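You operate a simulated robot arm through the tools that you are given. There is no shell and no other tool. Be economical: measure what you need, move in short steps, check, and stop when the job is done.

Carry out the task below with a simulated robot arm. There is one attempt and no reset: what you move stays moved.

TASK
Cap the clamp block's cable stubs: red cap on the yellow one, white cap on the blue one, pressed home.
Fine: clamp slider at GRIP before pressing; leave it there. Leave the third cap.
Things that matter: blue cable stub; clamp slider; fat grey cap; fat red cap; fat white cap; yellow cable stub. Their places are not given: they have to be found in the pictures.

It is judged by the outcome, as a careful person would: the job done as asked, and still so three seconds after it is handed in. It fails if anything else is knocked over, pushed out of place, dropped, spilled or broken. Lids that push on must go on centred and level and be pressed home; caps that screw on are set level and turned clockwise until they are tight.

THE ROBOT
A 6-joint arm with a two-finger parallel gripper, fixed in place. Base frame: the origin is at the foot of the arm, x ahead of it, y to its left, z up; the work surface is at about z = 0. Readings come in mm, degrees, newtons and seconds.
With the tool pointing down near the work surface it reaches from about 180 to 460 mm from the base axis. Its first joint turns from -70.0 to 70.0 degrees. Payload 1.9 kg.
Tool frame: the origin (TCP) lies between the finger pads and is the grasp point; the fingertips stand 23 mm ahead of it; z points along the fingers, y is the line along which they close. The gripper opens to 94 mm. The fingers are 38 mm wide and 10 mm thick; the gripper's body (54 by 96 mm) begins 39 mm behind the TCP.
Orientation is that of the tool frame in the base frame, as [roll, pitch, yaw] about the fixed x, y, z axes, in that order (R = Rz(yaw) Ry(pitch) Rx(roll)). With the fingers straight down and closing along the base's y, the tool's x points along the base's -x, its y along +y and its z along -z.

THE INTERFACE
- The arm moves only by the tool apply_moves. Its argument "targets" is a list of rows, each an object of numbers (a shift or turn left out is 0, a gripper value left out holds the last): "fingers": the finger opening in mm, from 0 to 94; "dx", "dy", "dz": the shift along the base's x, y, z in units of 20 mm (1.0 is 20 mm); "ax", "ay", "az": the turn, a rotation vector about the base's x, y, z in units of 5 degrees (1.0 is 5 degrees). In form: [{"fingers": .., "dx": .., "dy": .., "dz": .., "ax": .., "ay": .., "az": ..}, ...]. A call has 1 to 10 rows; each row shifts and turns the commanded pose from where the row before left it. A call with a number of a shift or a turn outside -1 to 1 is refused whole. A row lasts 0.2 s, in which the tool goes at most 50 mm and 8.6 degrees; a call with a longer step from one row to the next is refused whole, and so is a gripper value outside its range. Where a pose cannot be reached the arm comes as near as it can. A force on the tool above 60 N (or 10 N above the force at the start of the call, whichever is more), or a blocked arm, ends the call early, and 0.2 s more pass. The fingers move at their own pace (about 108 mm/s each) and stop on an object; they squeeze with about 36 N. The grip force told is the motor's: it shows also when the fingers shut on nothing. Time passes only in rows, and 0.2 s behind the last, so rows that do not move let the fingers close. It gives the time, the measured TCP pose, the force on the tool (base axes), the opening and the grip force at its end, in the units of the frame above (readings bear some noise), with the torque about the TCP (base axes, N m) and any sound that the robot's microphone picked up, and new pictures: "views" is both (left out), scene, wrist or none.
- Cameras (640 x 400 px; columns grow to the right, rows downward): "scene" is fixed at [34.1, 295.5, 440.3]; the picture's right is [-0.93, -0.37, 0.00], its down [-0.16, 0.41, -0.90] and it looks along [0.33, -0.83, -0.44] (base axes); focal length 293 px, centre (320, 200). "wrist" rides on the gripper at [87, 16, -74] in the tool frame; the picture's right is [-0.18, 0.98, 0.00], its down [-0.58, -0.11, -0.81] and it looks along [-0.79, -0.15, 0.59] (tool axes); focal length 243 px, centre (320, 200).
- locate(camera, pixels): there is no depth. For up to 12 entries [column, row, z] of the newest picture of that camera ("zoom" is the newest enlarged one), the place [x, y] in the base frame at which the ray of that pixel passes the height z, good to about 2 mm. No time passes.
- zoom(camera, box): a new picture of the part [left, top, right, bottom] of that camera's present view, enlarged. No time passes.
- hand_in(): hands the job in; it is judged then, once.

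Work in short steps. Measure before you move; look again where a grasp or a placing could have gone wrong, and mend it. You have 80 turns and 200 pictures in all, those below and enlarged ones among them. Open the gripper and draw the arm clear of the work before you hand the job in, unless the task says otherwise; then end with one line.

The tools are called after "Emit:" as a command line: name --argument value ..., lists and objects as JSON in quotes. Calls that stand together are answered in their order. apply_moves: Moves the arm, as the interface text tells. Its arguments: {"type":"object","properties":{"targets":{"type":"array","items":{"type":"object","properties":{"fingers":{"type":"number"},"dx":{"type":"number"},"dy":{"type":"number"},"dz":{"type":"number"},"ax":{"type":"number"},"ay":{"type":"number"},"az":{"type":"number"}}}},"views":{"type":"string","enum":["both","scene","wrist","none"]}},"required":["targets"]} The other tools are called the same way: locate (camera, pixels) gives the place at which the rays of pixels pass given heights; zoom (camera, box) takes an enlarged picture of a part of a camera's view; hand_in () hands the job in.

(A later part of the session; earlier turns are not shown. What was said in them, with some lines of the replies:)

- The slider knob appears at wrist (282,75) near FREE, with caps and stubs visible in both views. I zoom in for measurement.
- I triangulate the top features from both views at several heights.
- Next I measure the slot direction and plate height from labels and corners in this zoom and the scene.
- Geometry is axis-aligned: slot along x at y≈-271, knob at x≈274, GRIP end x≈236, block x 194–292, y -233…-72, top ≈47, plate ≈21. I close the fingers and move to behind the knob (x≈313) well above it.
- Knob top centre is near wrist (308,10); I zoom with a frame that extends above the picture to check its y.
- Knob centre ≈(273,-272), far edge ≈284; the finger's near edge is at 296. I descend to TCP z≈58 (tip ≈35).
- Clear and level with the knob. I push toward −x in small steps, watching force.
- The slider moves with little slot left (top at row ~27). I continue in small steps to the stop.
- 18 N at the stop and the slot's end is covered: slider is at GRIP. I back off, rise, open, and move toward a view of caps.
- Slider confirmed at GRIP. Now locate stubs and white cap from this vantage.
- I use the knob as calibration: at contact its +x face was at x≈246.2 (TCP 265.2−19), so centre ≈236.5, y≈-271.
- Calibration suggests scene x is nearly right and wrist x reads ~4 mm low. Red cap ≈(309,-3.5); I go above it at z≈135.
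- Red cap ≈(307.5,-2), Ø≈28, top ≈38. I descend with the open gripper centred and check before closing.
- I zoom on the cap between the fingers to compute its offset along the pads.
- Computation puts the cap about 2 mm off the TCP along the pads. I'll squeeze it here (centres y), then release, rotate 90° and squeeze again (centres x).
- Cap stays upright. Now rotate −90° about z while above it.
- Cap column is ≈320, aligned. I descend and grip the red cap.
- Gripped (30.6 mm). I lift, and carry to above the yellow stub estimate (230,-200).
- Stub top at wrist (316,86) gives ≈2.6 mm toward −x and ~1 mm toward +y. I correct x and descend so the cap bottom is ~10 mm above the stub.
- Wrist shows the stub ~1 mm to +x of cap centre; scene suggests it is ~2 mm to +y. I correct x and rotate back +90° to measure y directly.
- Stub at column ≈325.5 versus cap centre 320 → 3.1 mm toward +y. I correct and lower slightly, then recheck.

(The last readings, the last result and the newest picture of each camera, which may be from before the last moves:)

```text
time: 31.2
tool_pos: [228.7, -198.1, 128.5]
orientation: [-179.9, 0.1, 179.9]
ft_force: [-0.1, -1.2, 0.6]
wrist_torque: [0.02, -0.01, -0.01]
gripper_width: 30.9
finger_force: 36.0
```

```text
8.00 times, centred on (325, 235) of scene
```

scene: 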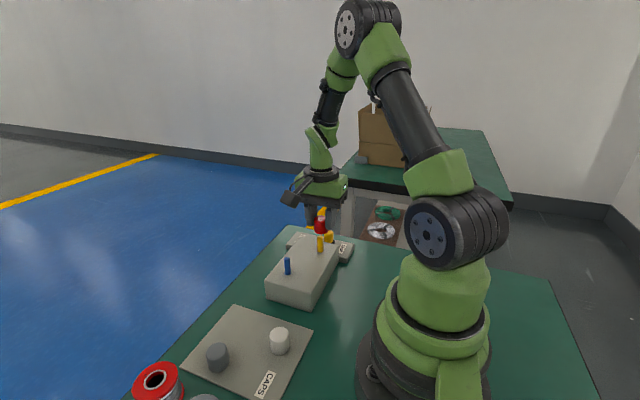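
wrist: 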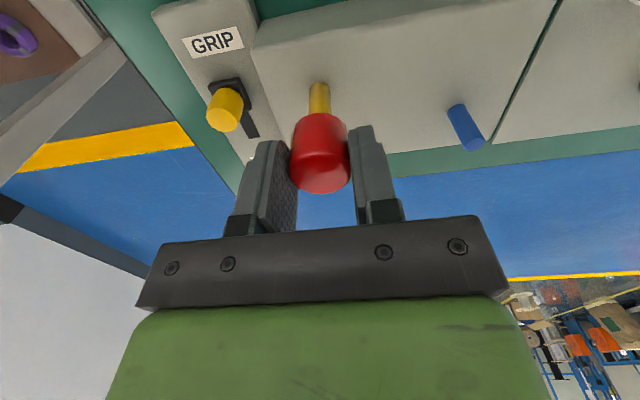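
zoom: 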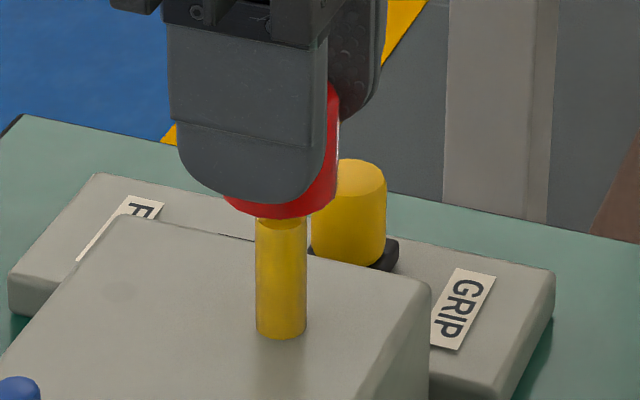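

Aligned in both views (stub col ≈319.9, cap ≈319.5; scene 281 vs 280). I descend in small steps, watching force.

Emit:
apply_moves --targets '[{"dz": -0.2}, {"dz": -0.2}, {"dz": -0.15}, {"dz": -0.1}, {}]' --views "wrist"

Emit:
zoom --camera "scene" --box '[300, 210, 350, 260]'

```text
time: 32.4
tool_pos: [229.4, -197.6, 116.4]
orientation: [180.0, 0.1, 180.0]
ft_force: [0.0, 0.5, -0.3]
wrist_torque: [-0.04, -0.03, 0.0]
gripper_width: 30.7
finger_force: 35.9
```

wrist: 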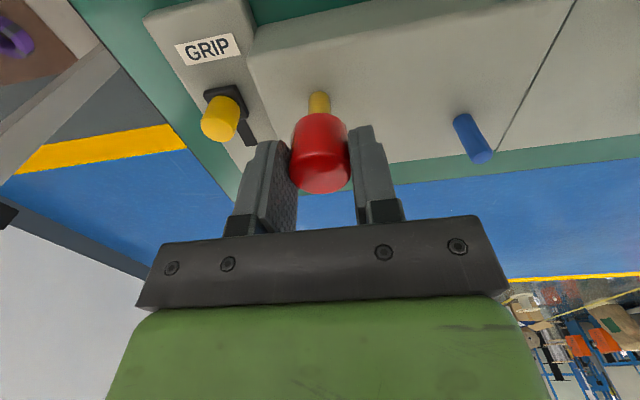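

```text
8.00 times, centred on (325, 235) of scene
```

zoom: 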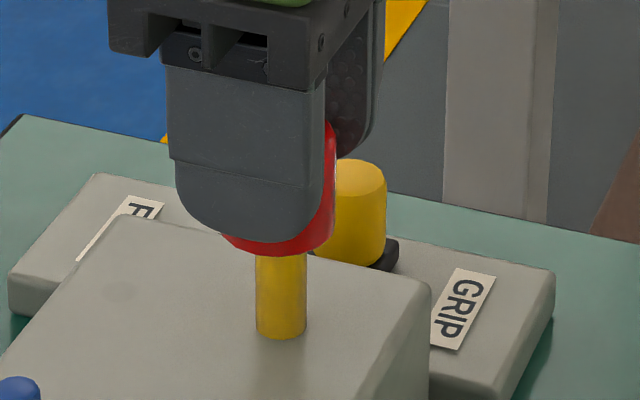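

No resistance and the stub appears to be entering the cap. Continue down.

Emit:
apply_moves --targets '[{"dz": -0.15}, {"dz": -0.15}, {"dz": -0.15}, {"dz": -0.15}, {}]' --views "wrist"

Emit:
zoom --camera "scene" --box '[300, 210, 350, 260]'

```text
time: 33.6
tool_pos: [229.3, -198.6, 104.9]
orientation: [179.9, 0.0, -179.9]
ft_force: [-0.1, -0.2, 0.8]
wrist_torque: [0.01, 0.0, 0.0]
gripper_width: 30.4
finger_force: 36.1
```

wrist: 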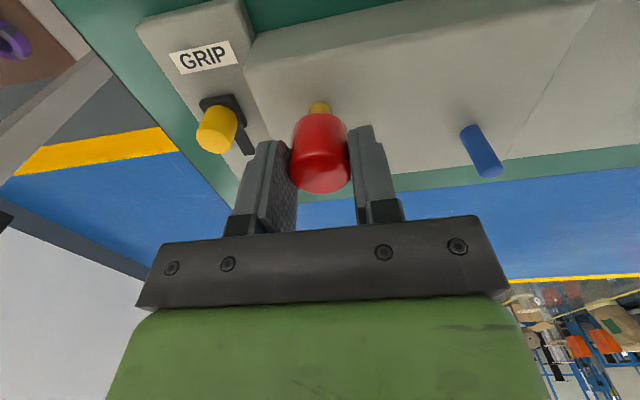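

```text
8.00 times, centred on (325, 235) of scene
```

zoom: 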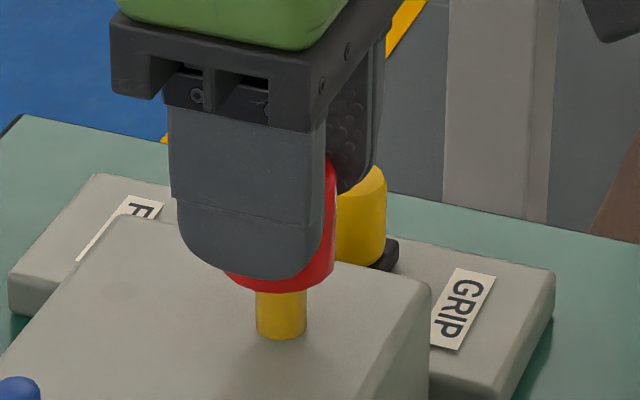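

The cap is sliding freely over the stub, still level. I continue in 2 mm steps until force rises.

Emit:
apply_moves --targets '[{"dz": -0.1}, {"dz": -0.1}, {"dz": -0.1}, {"dz": -0.1}, {"dz": -0.1}, {}]' --views "wrist"

Emit:
zoom --camera "scene" --box '[300, 210, 350, 260]'

```text
time: 35.0
tool_pos: [228.3, -198.5, 94.4]
orientation: [-180.0, 0.1, -180.0]
ft_force: [-0.1, -0.4, 0.5]
wrist_torque: [-0.03, 0.05, 0.0]
gripper_width: 31.0
finger_force: 35.7
```

wrist: 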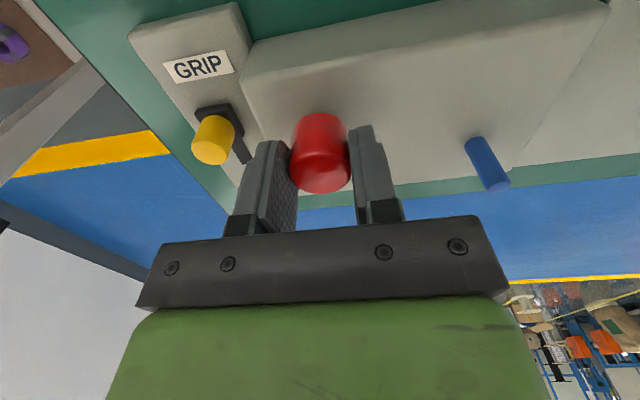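

```text
8.00 times, centred on (325, 235) of scene
```

zoom: 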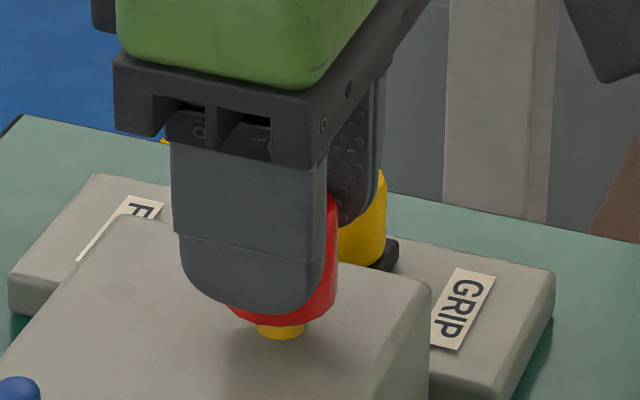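

Still free; about 5–8 mm remain above the block. Continue.

Emit:
apply_moves --targets '[{"dz": -0.1}, {"dz": -0.1}, {"dz": -0.05}, {"dz": -0.05}, {}]' --views "wrist"

Emit:
zoom --camera "scene" --box '[300, 210, 350, 260]'

```text
time: 36.2
tool_pos: [228.6, -197.5, 88.2]
orientation: [-180.0, 0.2, 179.9]
ft_force: [2.4, -1.2, 2.3]
wrist_torque: [-0.03, -0.01, 0.03]
gripper_width: 30.5
finger_force: 36.0
```

wrist: 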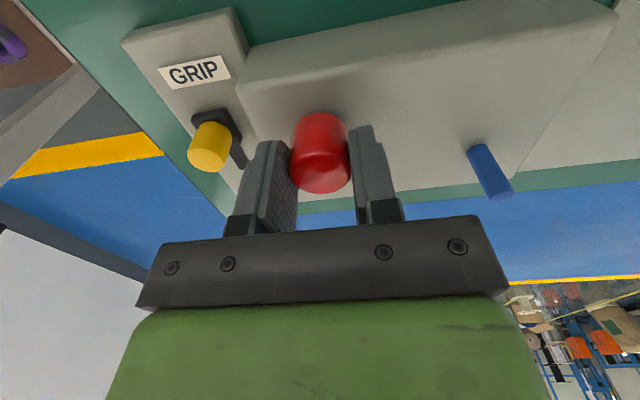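

```text
8.00 times, centred on (325, 235) of scene
```

zoom: 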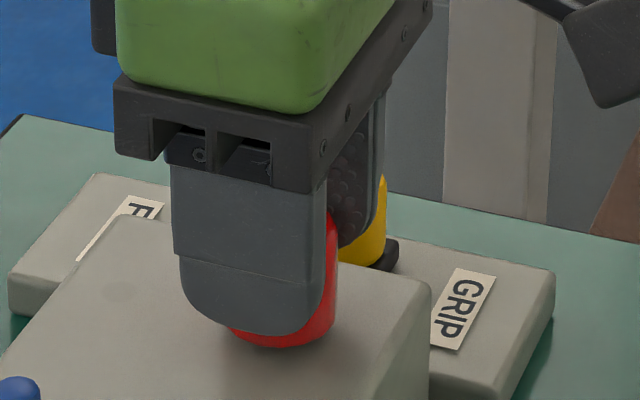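

Slight contact force begins (2.3 N), cap nearly at the block. I press further in 1 mm steps.

Emit:
apply_moves --targets '[{"dz": -0.05}, {"dz": -0.05}, {"dz": -0.05}, {"dz": -0.05}, {}]' --views "wrist"

Emit:
zoom --camera "scene" --box '[300, 210, 350, 260]'

```text
time: 37.4
tool_pos: [228.4, -199.5, 83.5]
orientation: [180.0, 0.3, -179.9]
ft_force: [0.8, -1.3, 3.3]
wrist_torque: [-0.06, -0.02, -0.02]
gripper_width: 30.5
finger_force: 35.6
```

wrist: 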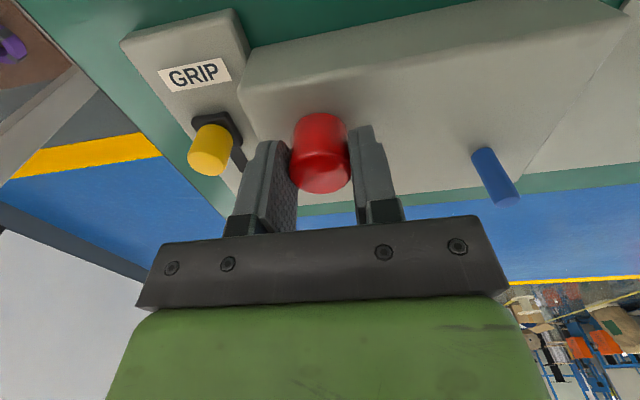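

```text
8.00 times, centred on (325, 235) of scene
```

zoom: 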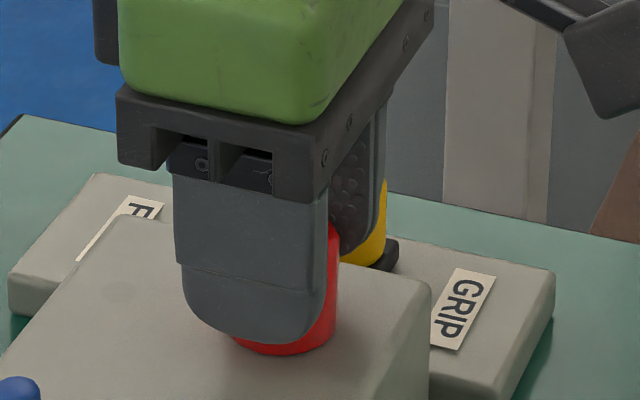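

Still descending with low force; keep pressing to a firm stop.

Emit:
apply_moves --targets '[{"dz": -0.05}, {"dz": -0.05}, {"dz": -0.05}, {"dz": -0.05}, {}]' --views "wrist"

Emit:
zoom --camera "scene" --box '[300, 210, 350, 260]'

```text
time: 38.6
tool_pos: [229.1, -198.3, 81.0]
orientation: [179.9, 0.2, -180.0]
ft_force: [-8.9, 4.9, 54.2]
wrist_torque: [0.18, 0.06, 0.02]
gripper_width: 30.1
finger_force: 36.2
```

wrist: 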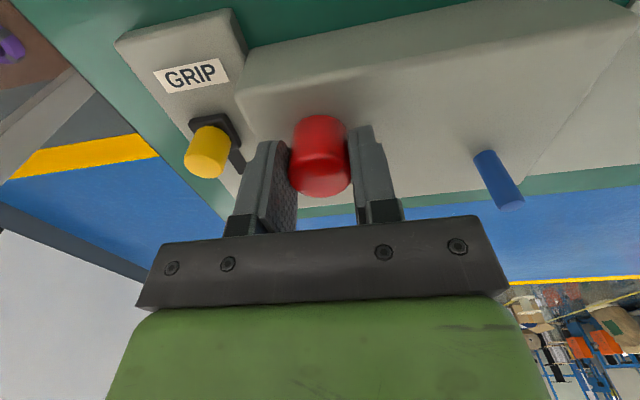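

```text
8.00 times, centred on (325, 235) of scene
```

zoom: 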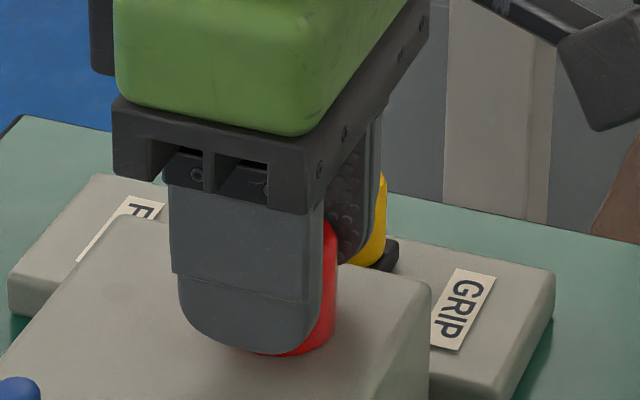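

54 N stop, with the pads slipping slightly over the cap. I release, rise, and inspect before pressing from above.

Emit:
apply_moves --targets '[{"dz": 0.1}, {"fingers": 60}, {}, {"dz": 1}, {"dz": 1}, {"dz": 1}, {"dz": 0.5, "fingers": 0}, {}]'

Emit:
zoom --camera "scene" --box '[300, 210, 350, 260]'

Emit:
zoom --camera "wrist" --box '[220, 0, 420, 140]'

```text
time: 40.4
tool_pos: [227.1, -197.1, 150.8]
orientation: [-179.9, 0.0, -179.8]
ft_force: [0.0, 0.8, -0.1]
wrist_torque: [-0.02, -0.02, -0.01]
gripper_width: 0.0
finger_force: 36.0
```

scene: 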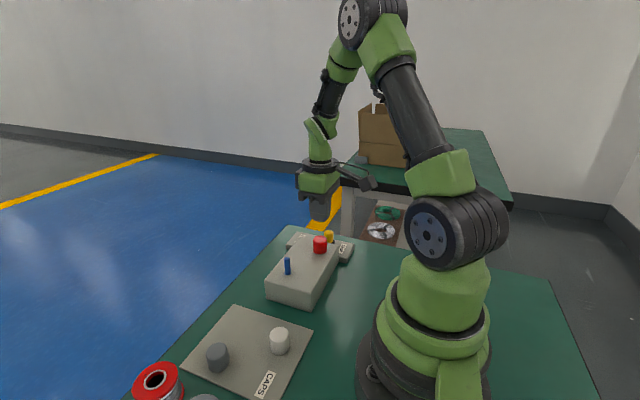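
wrist: 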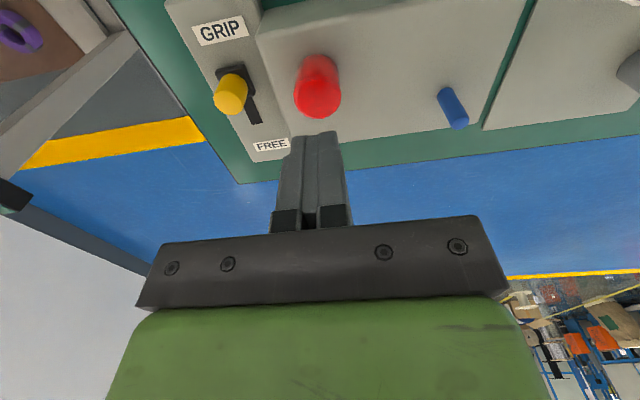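

```text
8.00 times, centred on (325, 235) of scene
```

zoom: 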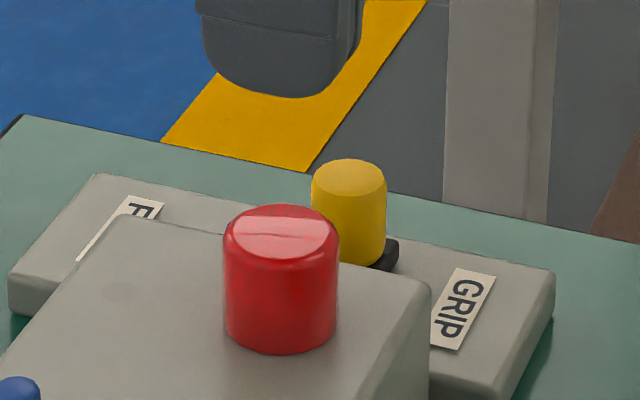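

```text
2.86 times, centred on (320, 70) of wrist
```

zoom: 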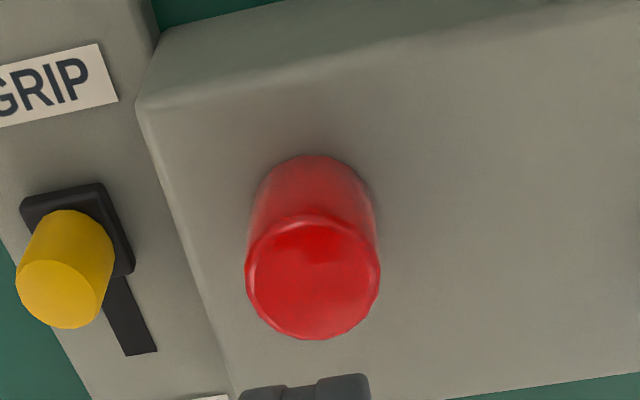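

The cap sits level and appears flush with the block. I press its top with the closed fingers to confirm it is home.

Emit:
apply_moves --targets '[{"dz": -0.9}, {"dz": -0.9}, {"dz": -0.2}, {"dz": -0.1}, {"dz": -0.1}, {"dz": -0.1}, {"dz": -0.1}]' --views "none"

Emit:
zoom --camera "scene" --box '[300, 210, 350, 260]'

```text
time: 42.0
tool_pos: [228.6, -197.3, 102.3]
orientation: [-179.9, 0.0, -180.0]
ft_force: [0.3, 0.6, -0.3]
wrist_torque: [-0.02, 0.03, -0.02]
gripper_width: 0.0
finger_force: 36.2
```

```text
8.00 times, centred on (325, 235) of scene
```

zoom: 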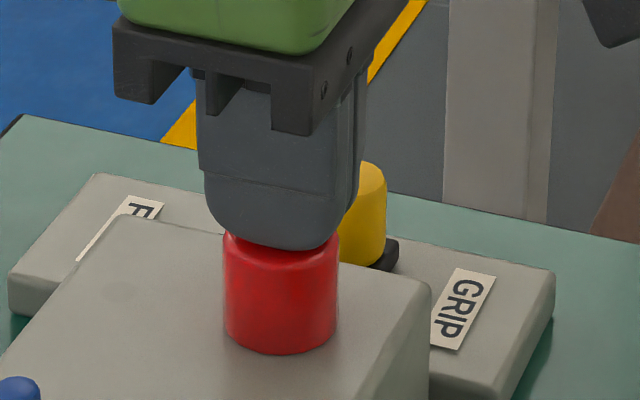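

Emit:
apply_moves --targets '[{"dz": -0.05}, {"dz": -0.05}, {"dz": -0.05}, {"dz": -0.05}, {"dz": -0.05}, {"dz": -0.05}]' --views "none"

Emit:
zoom --camera "scene" --box '[300, 210, 350, 260]'

```text
time: 43.0
tool_pos: [227.8, -198.4, 102.7]
orientation: [-179.9, 0.2, 179.9]
ft_force: [-4.7, 2.8, 16.0]
wrist_torque: [0.03, 0.23, -0.02]
gripper_width: 0.2
finger_force: 35.9
stopped in row 4: the force on the tool passed its limit at 66 N (the readings are from after the stop); the commanded pose is now the measured one
```

```text
8.00 times, centred on (325, 235) of scene
```

zoom: 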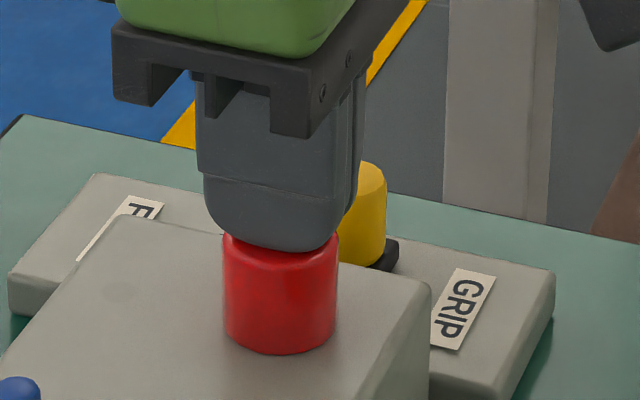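

66 N with no cap movement: red cap is home. I rise and move to the white cap (~(215,14)), opening the fingers.

Emit:
apply_moves --targets '[{"dz": 1}, {"dz": 1}, {"dz": 1}, {"dy": 1, "fingers": 60}, {"dy": 1}, {"dy": 1}, {"dy": 1}, {"dy": 1}, {"dy": 1}, {"dy": 1}]' --views "none"

Emit:
apply_moves --targets '[{"dy": 1, "dx": -0.3}, {"dy": 1, "dx": -0.35}, {"dy": 1}, {"dy": 0.6, "dz": -0.8}, {"dz": -0.9}, {"dz": -0.9}, {}]'

Emit:
zoom --camera "wrist" --box '[220, 0, 420, 140]'

```text
time: 45.2
tool_pos: [232.0, -59.8, 162.5]
orientation: [-179.8, 0.2, 180.0]
ft_force: [-0.7, 0.2, 0.4]
wrist_torque: [-0.03, 0.0, -0.03]
gripper_width: 60.0
finger_force: 0.1
```

```text
time: 46.8
tool_pos: [215.3, 13.0, 110.5]
orientation: [-179.9, 0.1, 180.0]
ft_force: [0.4, -0.4, 0.2]
wrist_torque: [0.0, 0.01, 0.0]
gripper_width: 59.9
finger_force: 0.0
```

scene: 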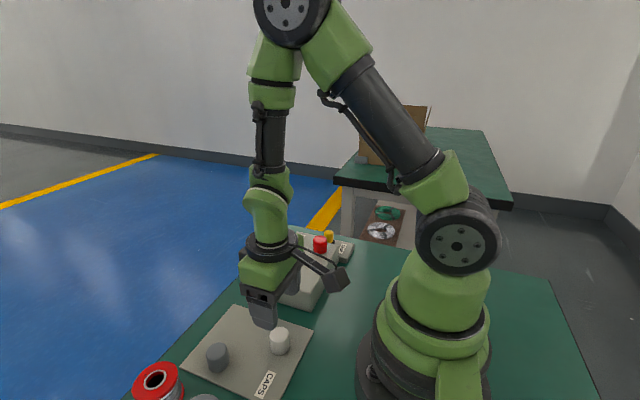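
wrist: 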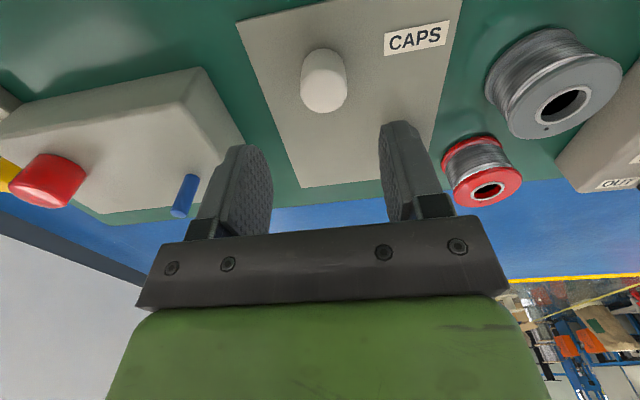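

```text
2.86 times, centred on (320, 70) of wrist
```

zoom: 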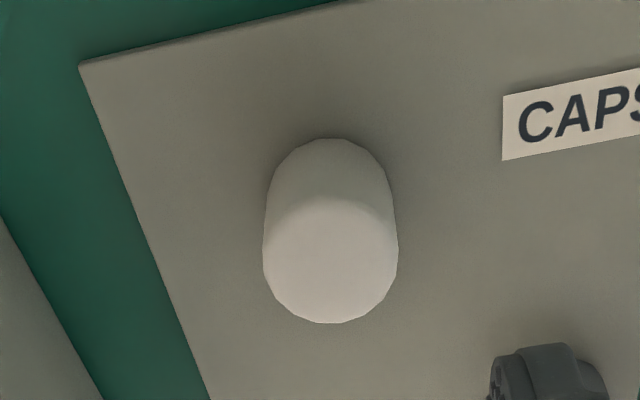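

White cap ≈3.5 mm to +y and a few mm to −x. I adjust, descend and squeeze once to centre y.

Emit:
apply_moves --targets '[{"dx": -0.15, "dy": 0.17, "dz": -0.5}, {"dz": -1}, {"dz": -1}, {"dz": -1}, {}, {"fingers": 24}, {}, {}, {"fingers": 60}, {}]' --views "wrist"

Emit:
apply_moves --targets '[{"dz": 1}, {"dz": 1}, {"az": -1, "dz": 0.5}, {"az": -1}, {"az": -1}, {"az": -1}, {"az": -1}, {"az": -1}, {"az": -1}, {"az": -1}]' --views "none"

Emit:
apply_moves --targets '[{"az": -1}, {"az": -1}, {"az": -1}, {"az": -1}, {"az": -1}, {"az": -1}, {"az": -1}, {"az": -1}, {"az": -1}, {"az": -1}]'

```text
time: 49.0
tool_pos: [212.3, 16.3, 40.0]
orientation: [-179.9, 0.3, 180.0]
ft_force: [-0.3, -0.2, -0.4]
wrist_torque: [0.0, -0.02, 0.01]
gripper_width: 60.0
finger_force: 0.1
```

wrist: 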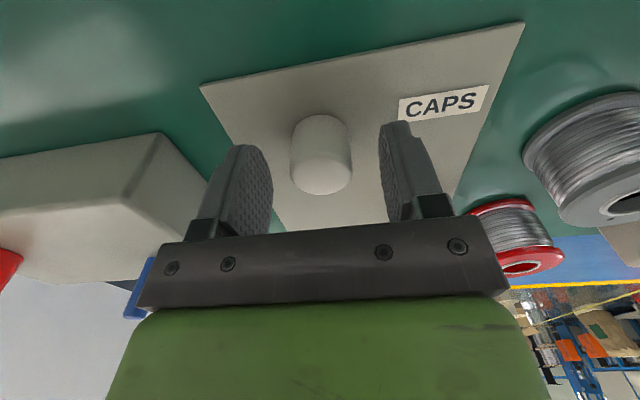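

```text
time: 51.2
tool_pos: [212.5, 16.3, 90.5]
orientation: [-179.9, 0.1, 140.0]
ft_force: [0.3, -0.6, 0.1]
wrist_torque: [0.0, 0.04, -0.01]
gripper_width: 59.8
finger_force: 0.0
```

```text
time: 53.4
tool_pos: [212.2, 15.7, 89.4]
orientation: [-179.9, 0.2, 89.8]
ft_force: [0.0, -0.9, -0.6]
wrist_torque: [0.02, 0.01, -0.01]
gripper_width: 59.8
finger_force: 0.0
```

scene: 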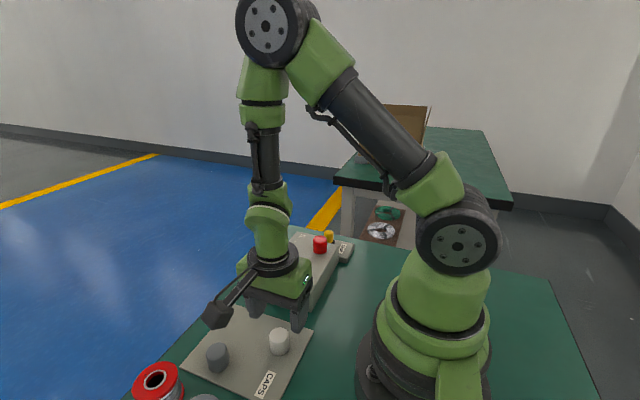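
wrist: 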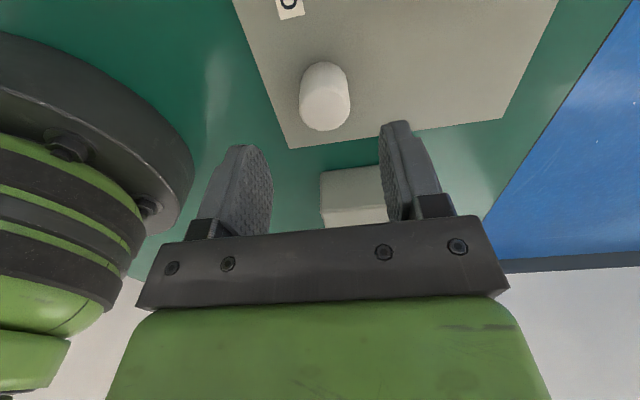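

Cap is at column ≈324.5 → shift +2.6 mm in x, then descend and grip.

Emit:
apply_moves --targets '[{"dx": 0.13, "dz": -0.9}, {"dz": -0.8}, {"dz": -0.8}, {}, {"fingers": 20}, {}, {}]'

Emit:
apply_moves --targets '[{"dz": 1}, {"dz": 1}, {"dz": 1}, {"dz": 1}, {"dz": 1}, {"dz": 1}, {"dz": 0.2}, {"dx": 0.5, "dy": -1}, {"dx": 0.5, "dy": -1}, {"dx": 0.5, "dy": -1}]' --views "wrist"

```text
time: 55.0
tool_pos: [215.8, 17.2, 40.9]
orientation: [-180.0, 0.2, 90.0]
ft_force: [0.2, -0.1, -0.5]
wrist_torque: [0.01, 0.0, 0.04]
gripper_width: 30.3
finger_force: 36.0
```

scene: 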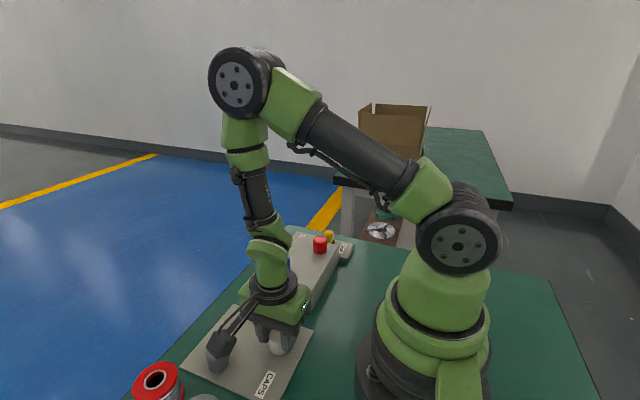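
wrist: 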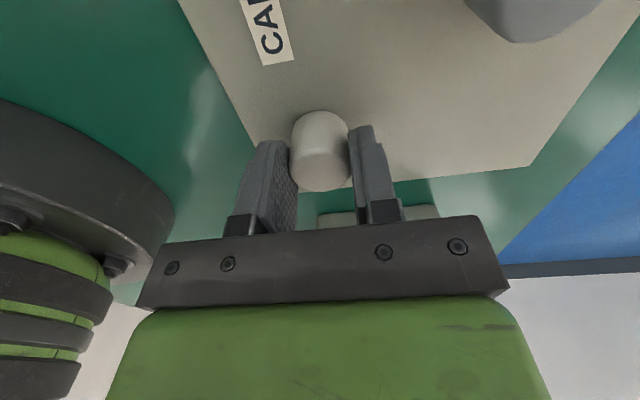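

```text
time: 57.2
tool_pos: [245.0, -43.1, 162.2]
orientation: [-179.9, 0.2, 90.0]
ft_force: [0.4, -0.2, -0.3]
wrist_torque: [-0.03, 0.0, 0.0]
gripper_width: 30.6
finger_force: 35.4
```

wrist: 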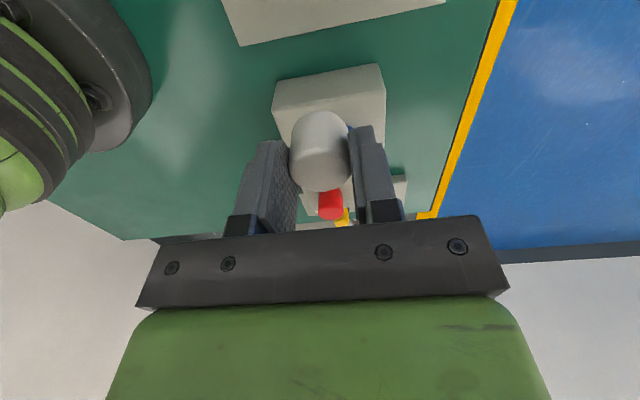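

White cap held. I move above the blue stub estimate (259.5,-106) at z≈140 and check.

Emit:
apply_moves --targets '[{"dx": 0.25, "dy": -1}, {"dx": 0.25, "dy": -1}, {"dx": 0.22, "dy": -1}, {"dy": -0.15, "dz": -0.6}, {"dz": -0.5}, {}]'

Emit:
zoom --camera "wrist" --box '[240, 60, 400, 200]'

Emit:
zoom --camera "scene" --box '[245, 210, 325, 280]'

```text
time: 58.6
tool_pos: [260.2, -107.4, 142.3]
orientation: [-180.0, 0.2, 89.8]
ft_force: [0.7, 0.1, -0.7]
wrist_torque: [0.04, -0.03, 0.01]
gripper_width: 30.4
finger_force: 35.8
```

scene: 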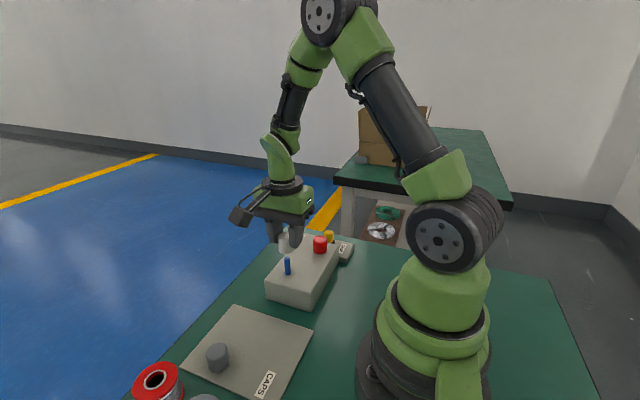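
wrist: 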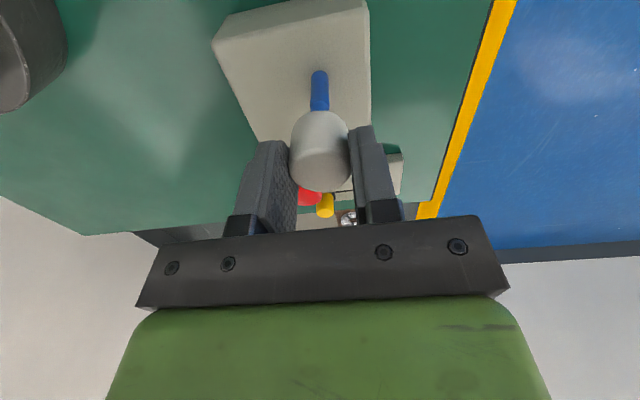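

```text
2.86 times, centred on (320, 130) of wrist
```

zoom: 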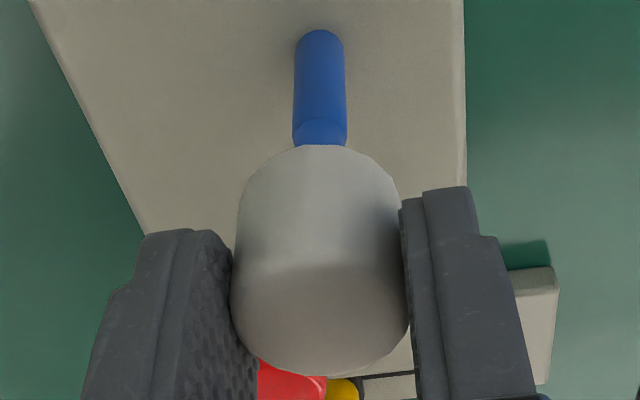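

```text
5.71 times, centred on (285, 245) of scene
```

zoom: 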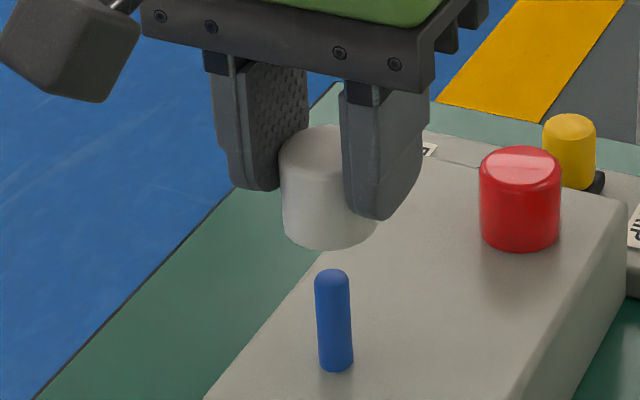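

x is aligned (stub 320.0, cap 320.3). Rotate +90° to measure y.

Emit:
apply_moves --targets '[{"az": 1}, {"az": 1}, {"az": 1}, {"az": 1}, {"az": 1}, {"az": 1}, {"az": 1}, {"az": 1}, {"az": 1}]' --views "none"

Emit:
apply_moves --targets '[{"az": 1}, {"az": 1}, {"az": 1}, {"az": 1}, {"az": 1}, {"az": 1}, {"az": 1}, {"az": 1}, {"az": 1}, {}]' --views "wrist"

Emit:
zoom --camera "wrist" --box '[240, 60, 400, 200]'

Emit:
zoom --camera "scene" --box '[245, 210, 325, 280]'

```text
time: 60.6
tool_pos: [259.5, -106.0, 142.2]
orientation: [-179.8, 0.2, 135.0]
ft_force: [-0.2, -0.2, 0.3]
wrist_torque: [-0.01, -0.02, -0.02]
gripper_width: 30.4
finger_force: 36.4
```

```text
time: 62.8
tool_pos: [259.0, -106.5, 142.0]
orientation: [-180.0, 0.2, 180.0]
ft_force: [-0.3, -0.2, -0.3]
wrist_torque: [0.0, -0.02, -0.01]
gripper_width: 30.4
finger_force: 35.8
```

wrist: 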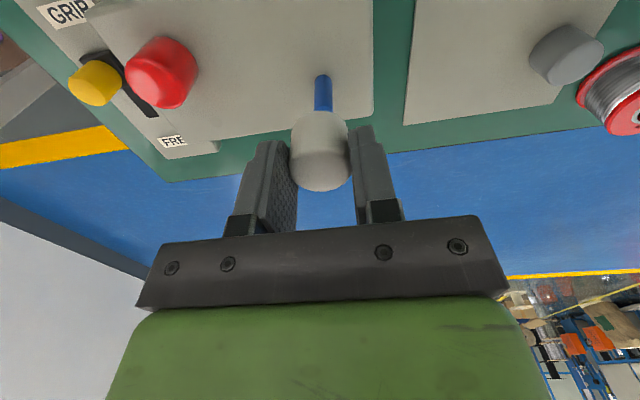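

```text
2.86 times, centred on (320, 130) of wrist
```

zoom: 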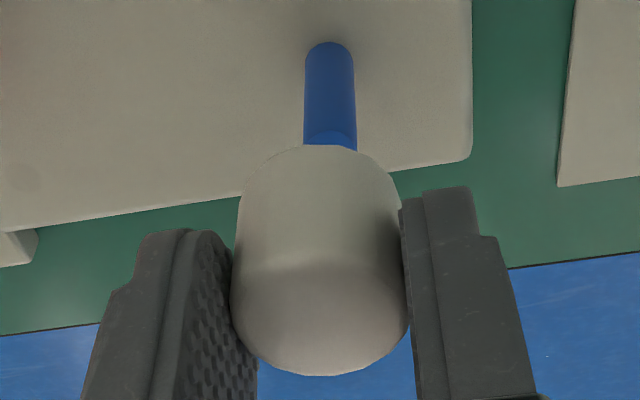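

```text
5.71 times, centred on (285, 245) of scene
```

zoom: 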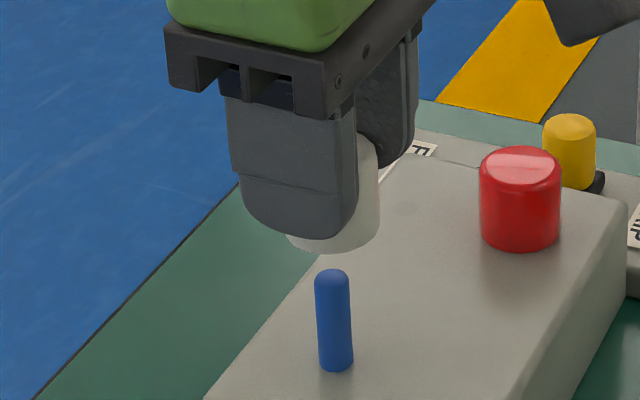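

Stub is ≈1.9 mm toward +y. Correct and lower to just above the stub, recheck.

Emit:
apply_moves --targets '[{"dy": 0.092}, {"dz": -0.3}, {"dz": -0.35}, {}]' --views "wrist"

Emit:
zoom --camera "wrist" --box '[270, 60, 370, 140]'

Emit:
zoom --camera "scene" --box '[260, 225, 320, 280]'

```text
time: 63.8
tool_pos: [258.2, -105.8, 127.9]
orientation: [-179.9, 0.2, 180.0]
ft_force: [0.6, 0.3, -0.3]
wrist_torque: [-0.01, -0.01, 0.02]
gripper_width: 30.5
finger_force: 36.2
```

wrist: 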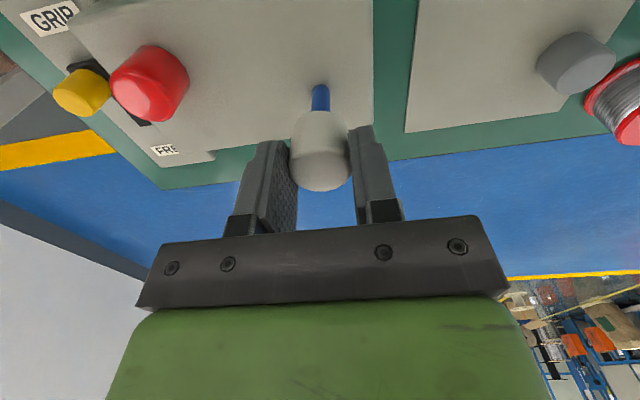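

```text
5.00 times, centred on (320, 100) of wrist
```

zoom: 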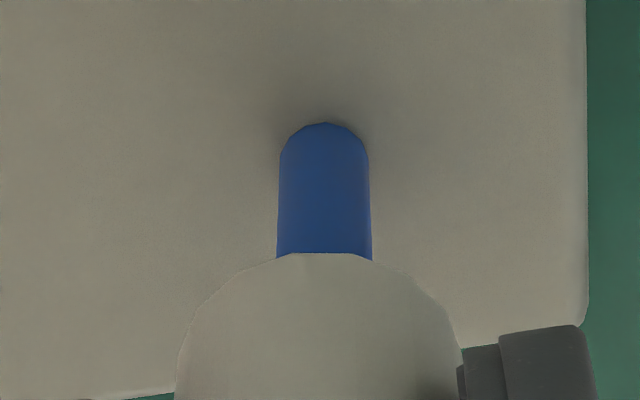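

```text
7.27 times, centred on (290, 252) of scene
```

zoom: 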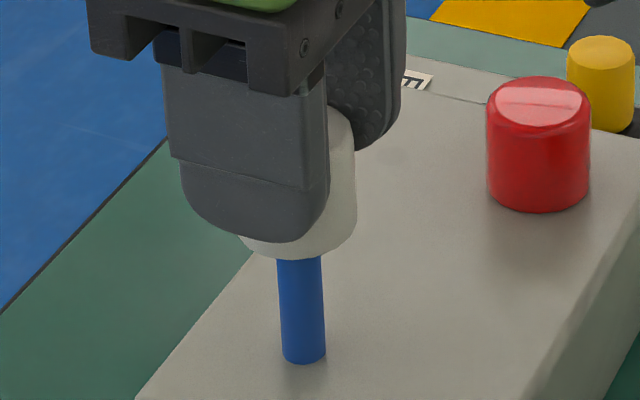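

Very nearly centred (0.4 mm y residual). I apply that and descend in small steps.

Emit:
apply_moves --targets '[{"dy": 0.02}, {"dz": -0.2}, {"dz": -0.15}, {"dz": -0.15}, {"dz": -0.1}, {"dz": -0.1}, {}]' --views "wrist"

Emit:
zoom --camera "scene" --box '[260, 225, 320, 280]'

```text
time: 65.4
tool_pos: [257.8, -104.0, 115.3]
orientation: [-179.9, 0.2, 179.9]
ft_force: [0.3, -0.4, 0.4]
wrist_torque: [-0.01, -0.03, 0.0]
gripper_width: 30.6
finger_force: 36.2
```

wrist: 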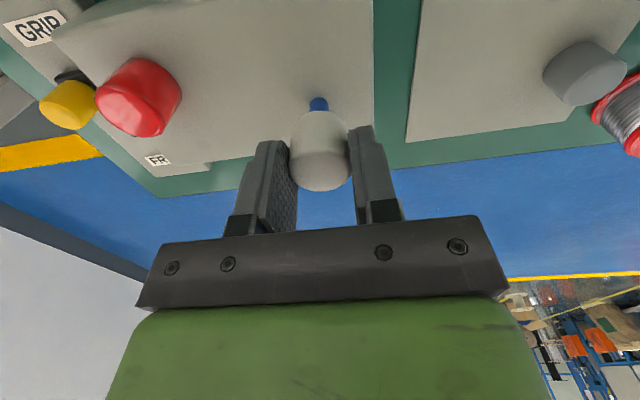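

```text
7.27 times, centred on (290, 252) of scene
```

zoom: 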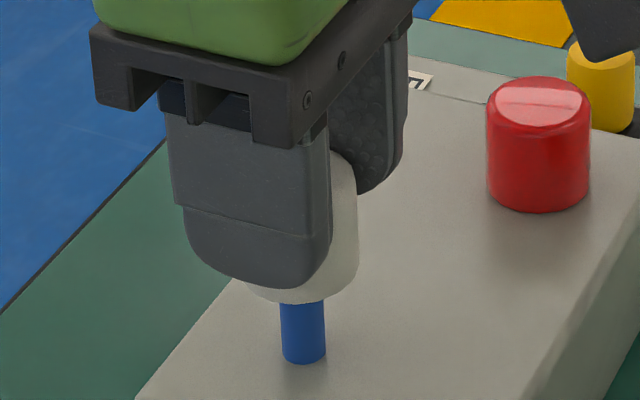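

Stub is entering with no force. Continue down.

Emit:
apply_moves --targets '[{"dz": -0.15}, {"dz": -0.15}, {"dz": -0.15}, {"dz": -0.15}, {"dz": -0.1}, {"dz": -0.1}, {}]' --views "wrist"

Emit:
zoom --camera "scene" --box '[260, 225, 320, 280]'

```text
time: 67.0
tool_pos: [259.5, -105.8, 98.5]
orientation: [-179.8, 0.2, 179.9]
ft_force: [-0.5, 0.6, -0.3]
wrist_torque: [-0.03, 0.0, -0.02]
gripper_width: 30.5
finger_force: 36.1
```

wrist: 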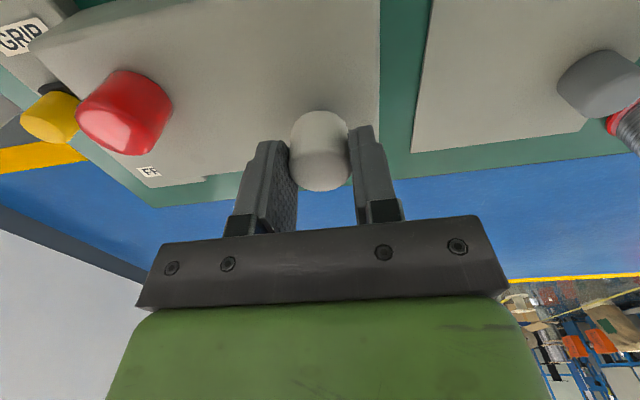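

```text
7.27 times, centred on (290, 252) of scene
```

zoom: 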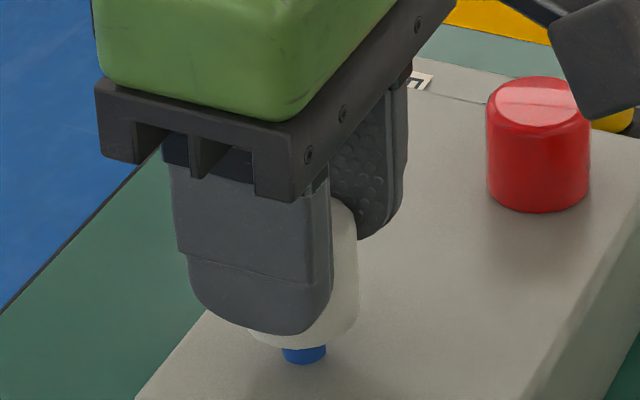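

Freely sliding; ~14 mm remain. Continue in 2 then 1 mm steps.

Emit:
apply_moves --targets '[{"dz": -0.1}, {"dz": -0.1}, {"dz": -0.1}, {"dz": -0.1}, {"dz": -0.05}, {"dz": -0.05}, {}]' --views "none"

Emit:
zoom --camera "scene" --box '[260, 225, 320, 280]'

```text
time: 68.6
tool_pos: [258.6, -104.6, 88.1]
orientation: [-179.9, 0.2, 179.8]
ft_force: [0.2, -0.1, 1.7]
wrist_torque: [0.05, 0.01, 0.02]
gripper_width: 30.5
finger_force: 35.9
```

```text
7.27 times, centred on (290, 252) of scene
```

zoom: 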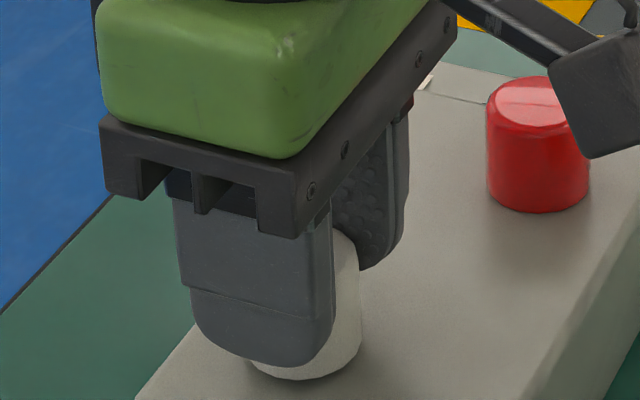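

Emit:
apply_moves --targets '[{"dz": -0.05}, {"dz": -0.05}, {"dz": -0.05}, {"dz": -0.05}, {"dz": -0.05}, {}]' --views "none"

Emit:
zoom --camera "scene" --box '[260, 225, 320, 280]'

```text
time: 69.8
tool_pos: [260.6, -104.2, 86.0]
orientation: [-179.9, 0.3, 179.8]
ft_force: [-2.5, -1.5, 10.2]
wrist_torque: [0.03, 0.02, -0.01]
gripper_width: 30.7
finger_force: 36.2
stopped in row 5: the force on the tool passed its limit at 64 N (the readings are from after the stop); the commanded pose is now the measured one
```

```text
7.27 times, centred on (290, 252) of scene
```

zoom: 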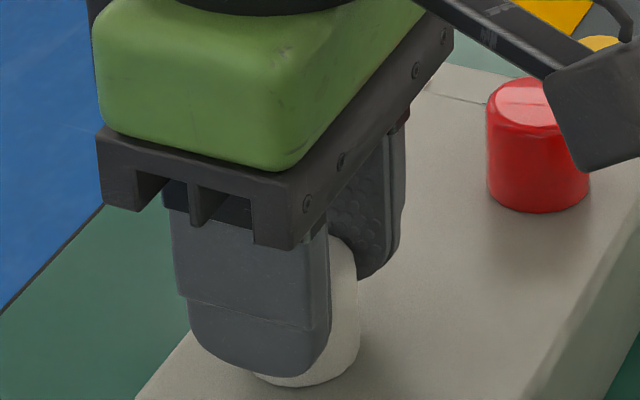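

Firm stop at 64 N. I release, rise, close and inspect before pressing the top.

Emit:
apply_moves --targets '[{}, {"fingers": 60}, {}, {"dz": 1}, {"dz": 1}, {"dz": 1}, {"dz": 0.3, "fingers": 0}, {}]' --views "wrist"

Emit:
zoom --camera "scene" --box '[260, 225, 320, 280]'

Emit:
zoom --camera "wrist" --box '[220, 0, 420, 140]'

```text
time: 71.6
tool_pos: [261.0, -102.6, 150.4]
orientation: [-179.8, 0.3, 179.9]
ft_force: [-0.4, 0.7, 0.1]
wrist_torque: [-0.01, -0.04, -0.01]
gripper_width: 0.0
finger_force: 35.4
```

wrist: 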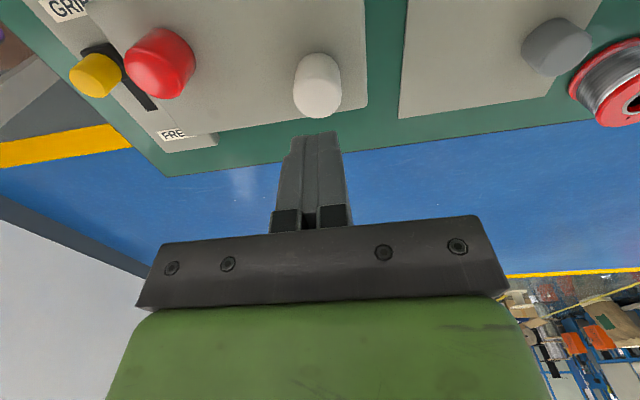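

```text
7.27 times, centred on (290, 252) of scene
```

zoom: 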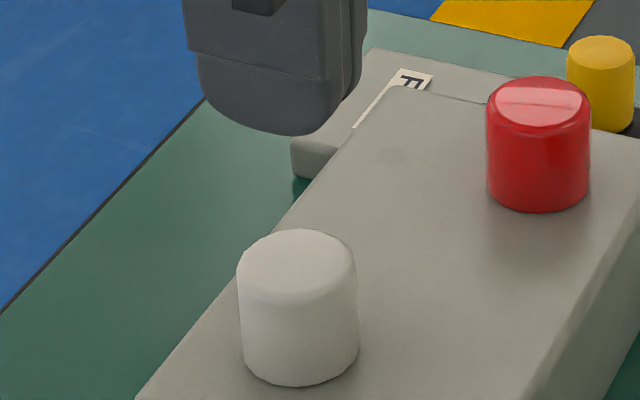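

```text
2.86 times, centred on (320, 70) of wrist
```

zoom: 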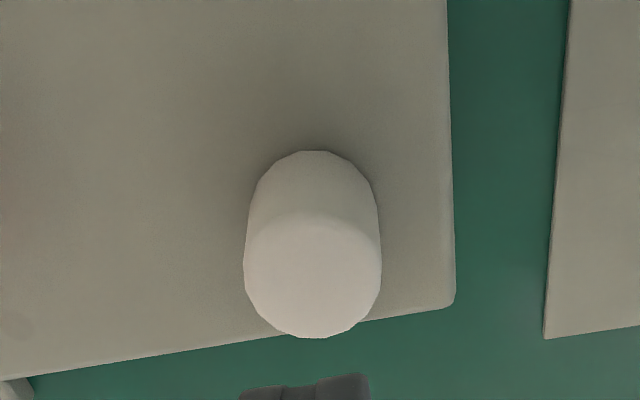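

Level and apparently flush. I press its top with closed fingers to confirm.

Emit:
apply_moves --targets '[{"dz": -0.9, "dy": -0.08, "dx": -0.05}, {"dz": -0.9}, {"dz": -0.2}, {"dz": -0.1}, {"dz": -0.1}, {"dz": -0.05}, {"dz": -0.05}, {"dz": -0.05}, {"dz": -0.05}, {"dz": -0.05}]' --views "none"

Emit:
zoom --camera "scene" --box '[260, 225, 320, 280]'

```text
time: 73.8
tool_pos: [258.8, -105.7, 101.2]
orientation: [-179.8, 0.2, 179.8]
ft_force: [-11.3, 1.8, 38.9]
wrist_torque: [0.04, 0.55, 0.01]
gripper_width: 0.0
finger_force: 36.0
```

```text
7.27 times, centred on (290, 252) of scene
```

zoom: 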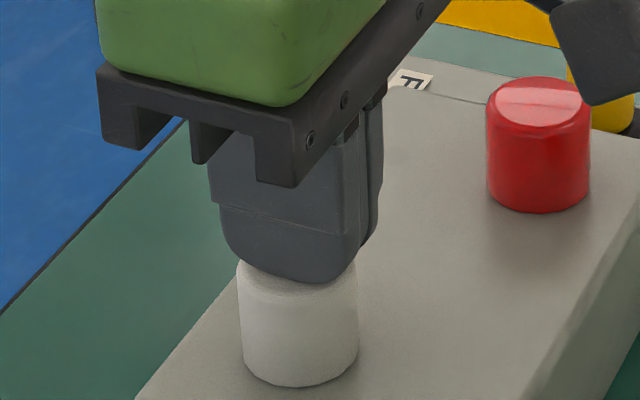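

39 N with no cap motion, same contact height as the red one. One more millimetre of press, then retreat.

Emit:
apply_moves --targets '[{"dz": -0.05}, {"dz": -0.03}]' --views "none"

Emit:
apply_moves --targets '[{"dz": 1}, {"dz": 1}, {"dz": 1}, {"dz": 1, "fingers": 60}, {"dz": 1}, {"dz": 1, "dx": -0.5}, {"dz": 1, "dx": -1, "dy": 0.5}, {"dx": -1, "dy": 0.5}, {}]'

Emit:
zoom --camera "scene" --box '[250, 210, 360, 310]'

Emit:
zoom --camera "wrist" --box '[130, 0, 480, 200]'

```text
time: 74.1
tool_pos: [260.8, -108.1, 103.3]
orientation: [-179.9, 0.3, 179.8]
ft_force: [-3.7, 2.1, 18.8]
wrist_torque: [0.04, 0.21, -0.02]
gripper_width: 0.1
finger_force: 36.4
stopped in row 1: the force on the tool passed its limit at 67 N (the readings are from after the stop); the commanded pose is now the measured one
```

```text
time: 76.1
tool_pos: [209.0, -86.7, 244.5]
orientation: [-179.9, 0.3, 179.8]
ft_force: [0.0, 0.0, 0.1]
wrist_torque: [0.01, -0.02, 0.01]
gripper_width: 60.3
finger_force: 0.0
```

scene: 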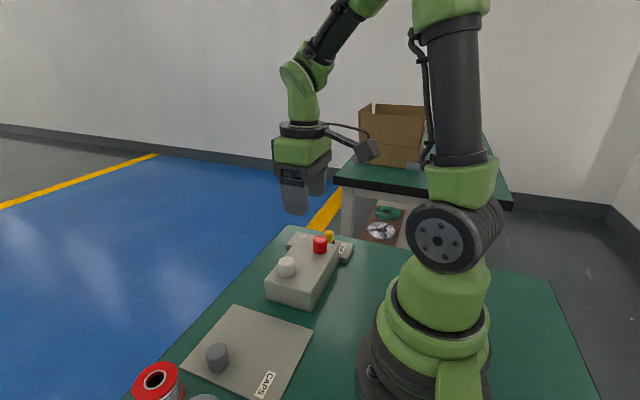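
wrist: 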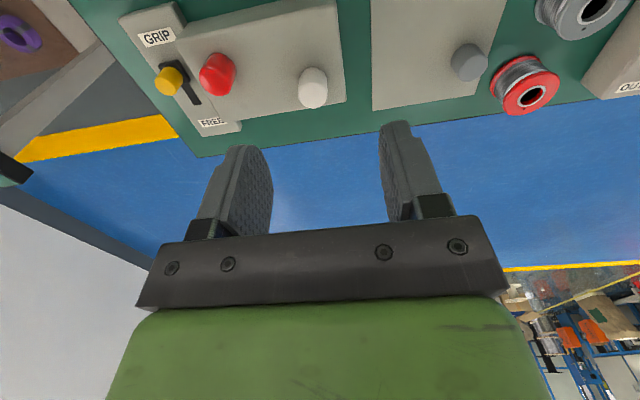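

```text
4.00 times, centred on (305, 260) of scene
```

zoom: 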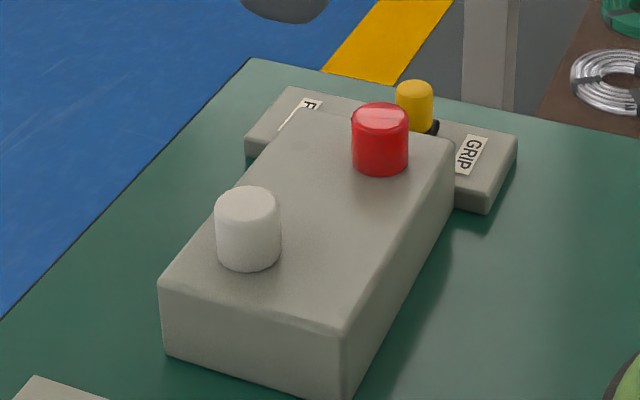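

```text
1.83 times, centred on (305, 100) of wrist
```

zoom: 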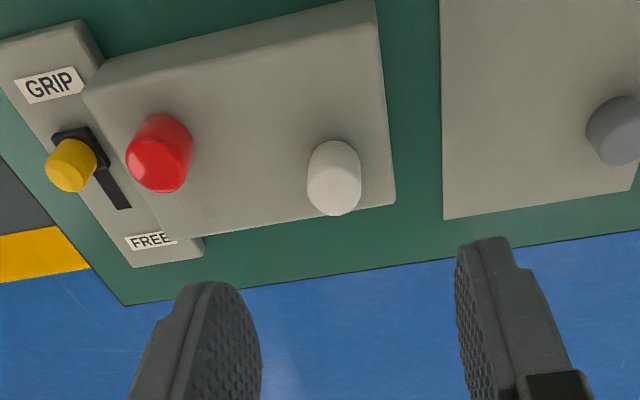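

Both caps sit level and flush, the slider is at GRIP, the grey cap is untouched and the arm is clear. Handing in.

Emit:
hand_in

```text
The job is handed in.
```

The red cap is on the yellow stub and the white cap is on the blue stub, both level and pressed until neither moved under about 65 N. The clamp slider was set to GRIP before pressing and is still there, and the grey cap was not touched.
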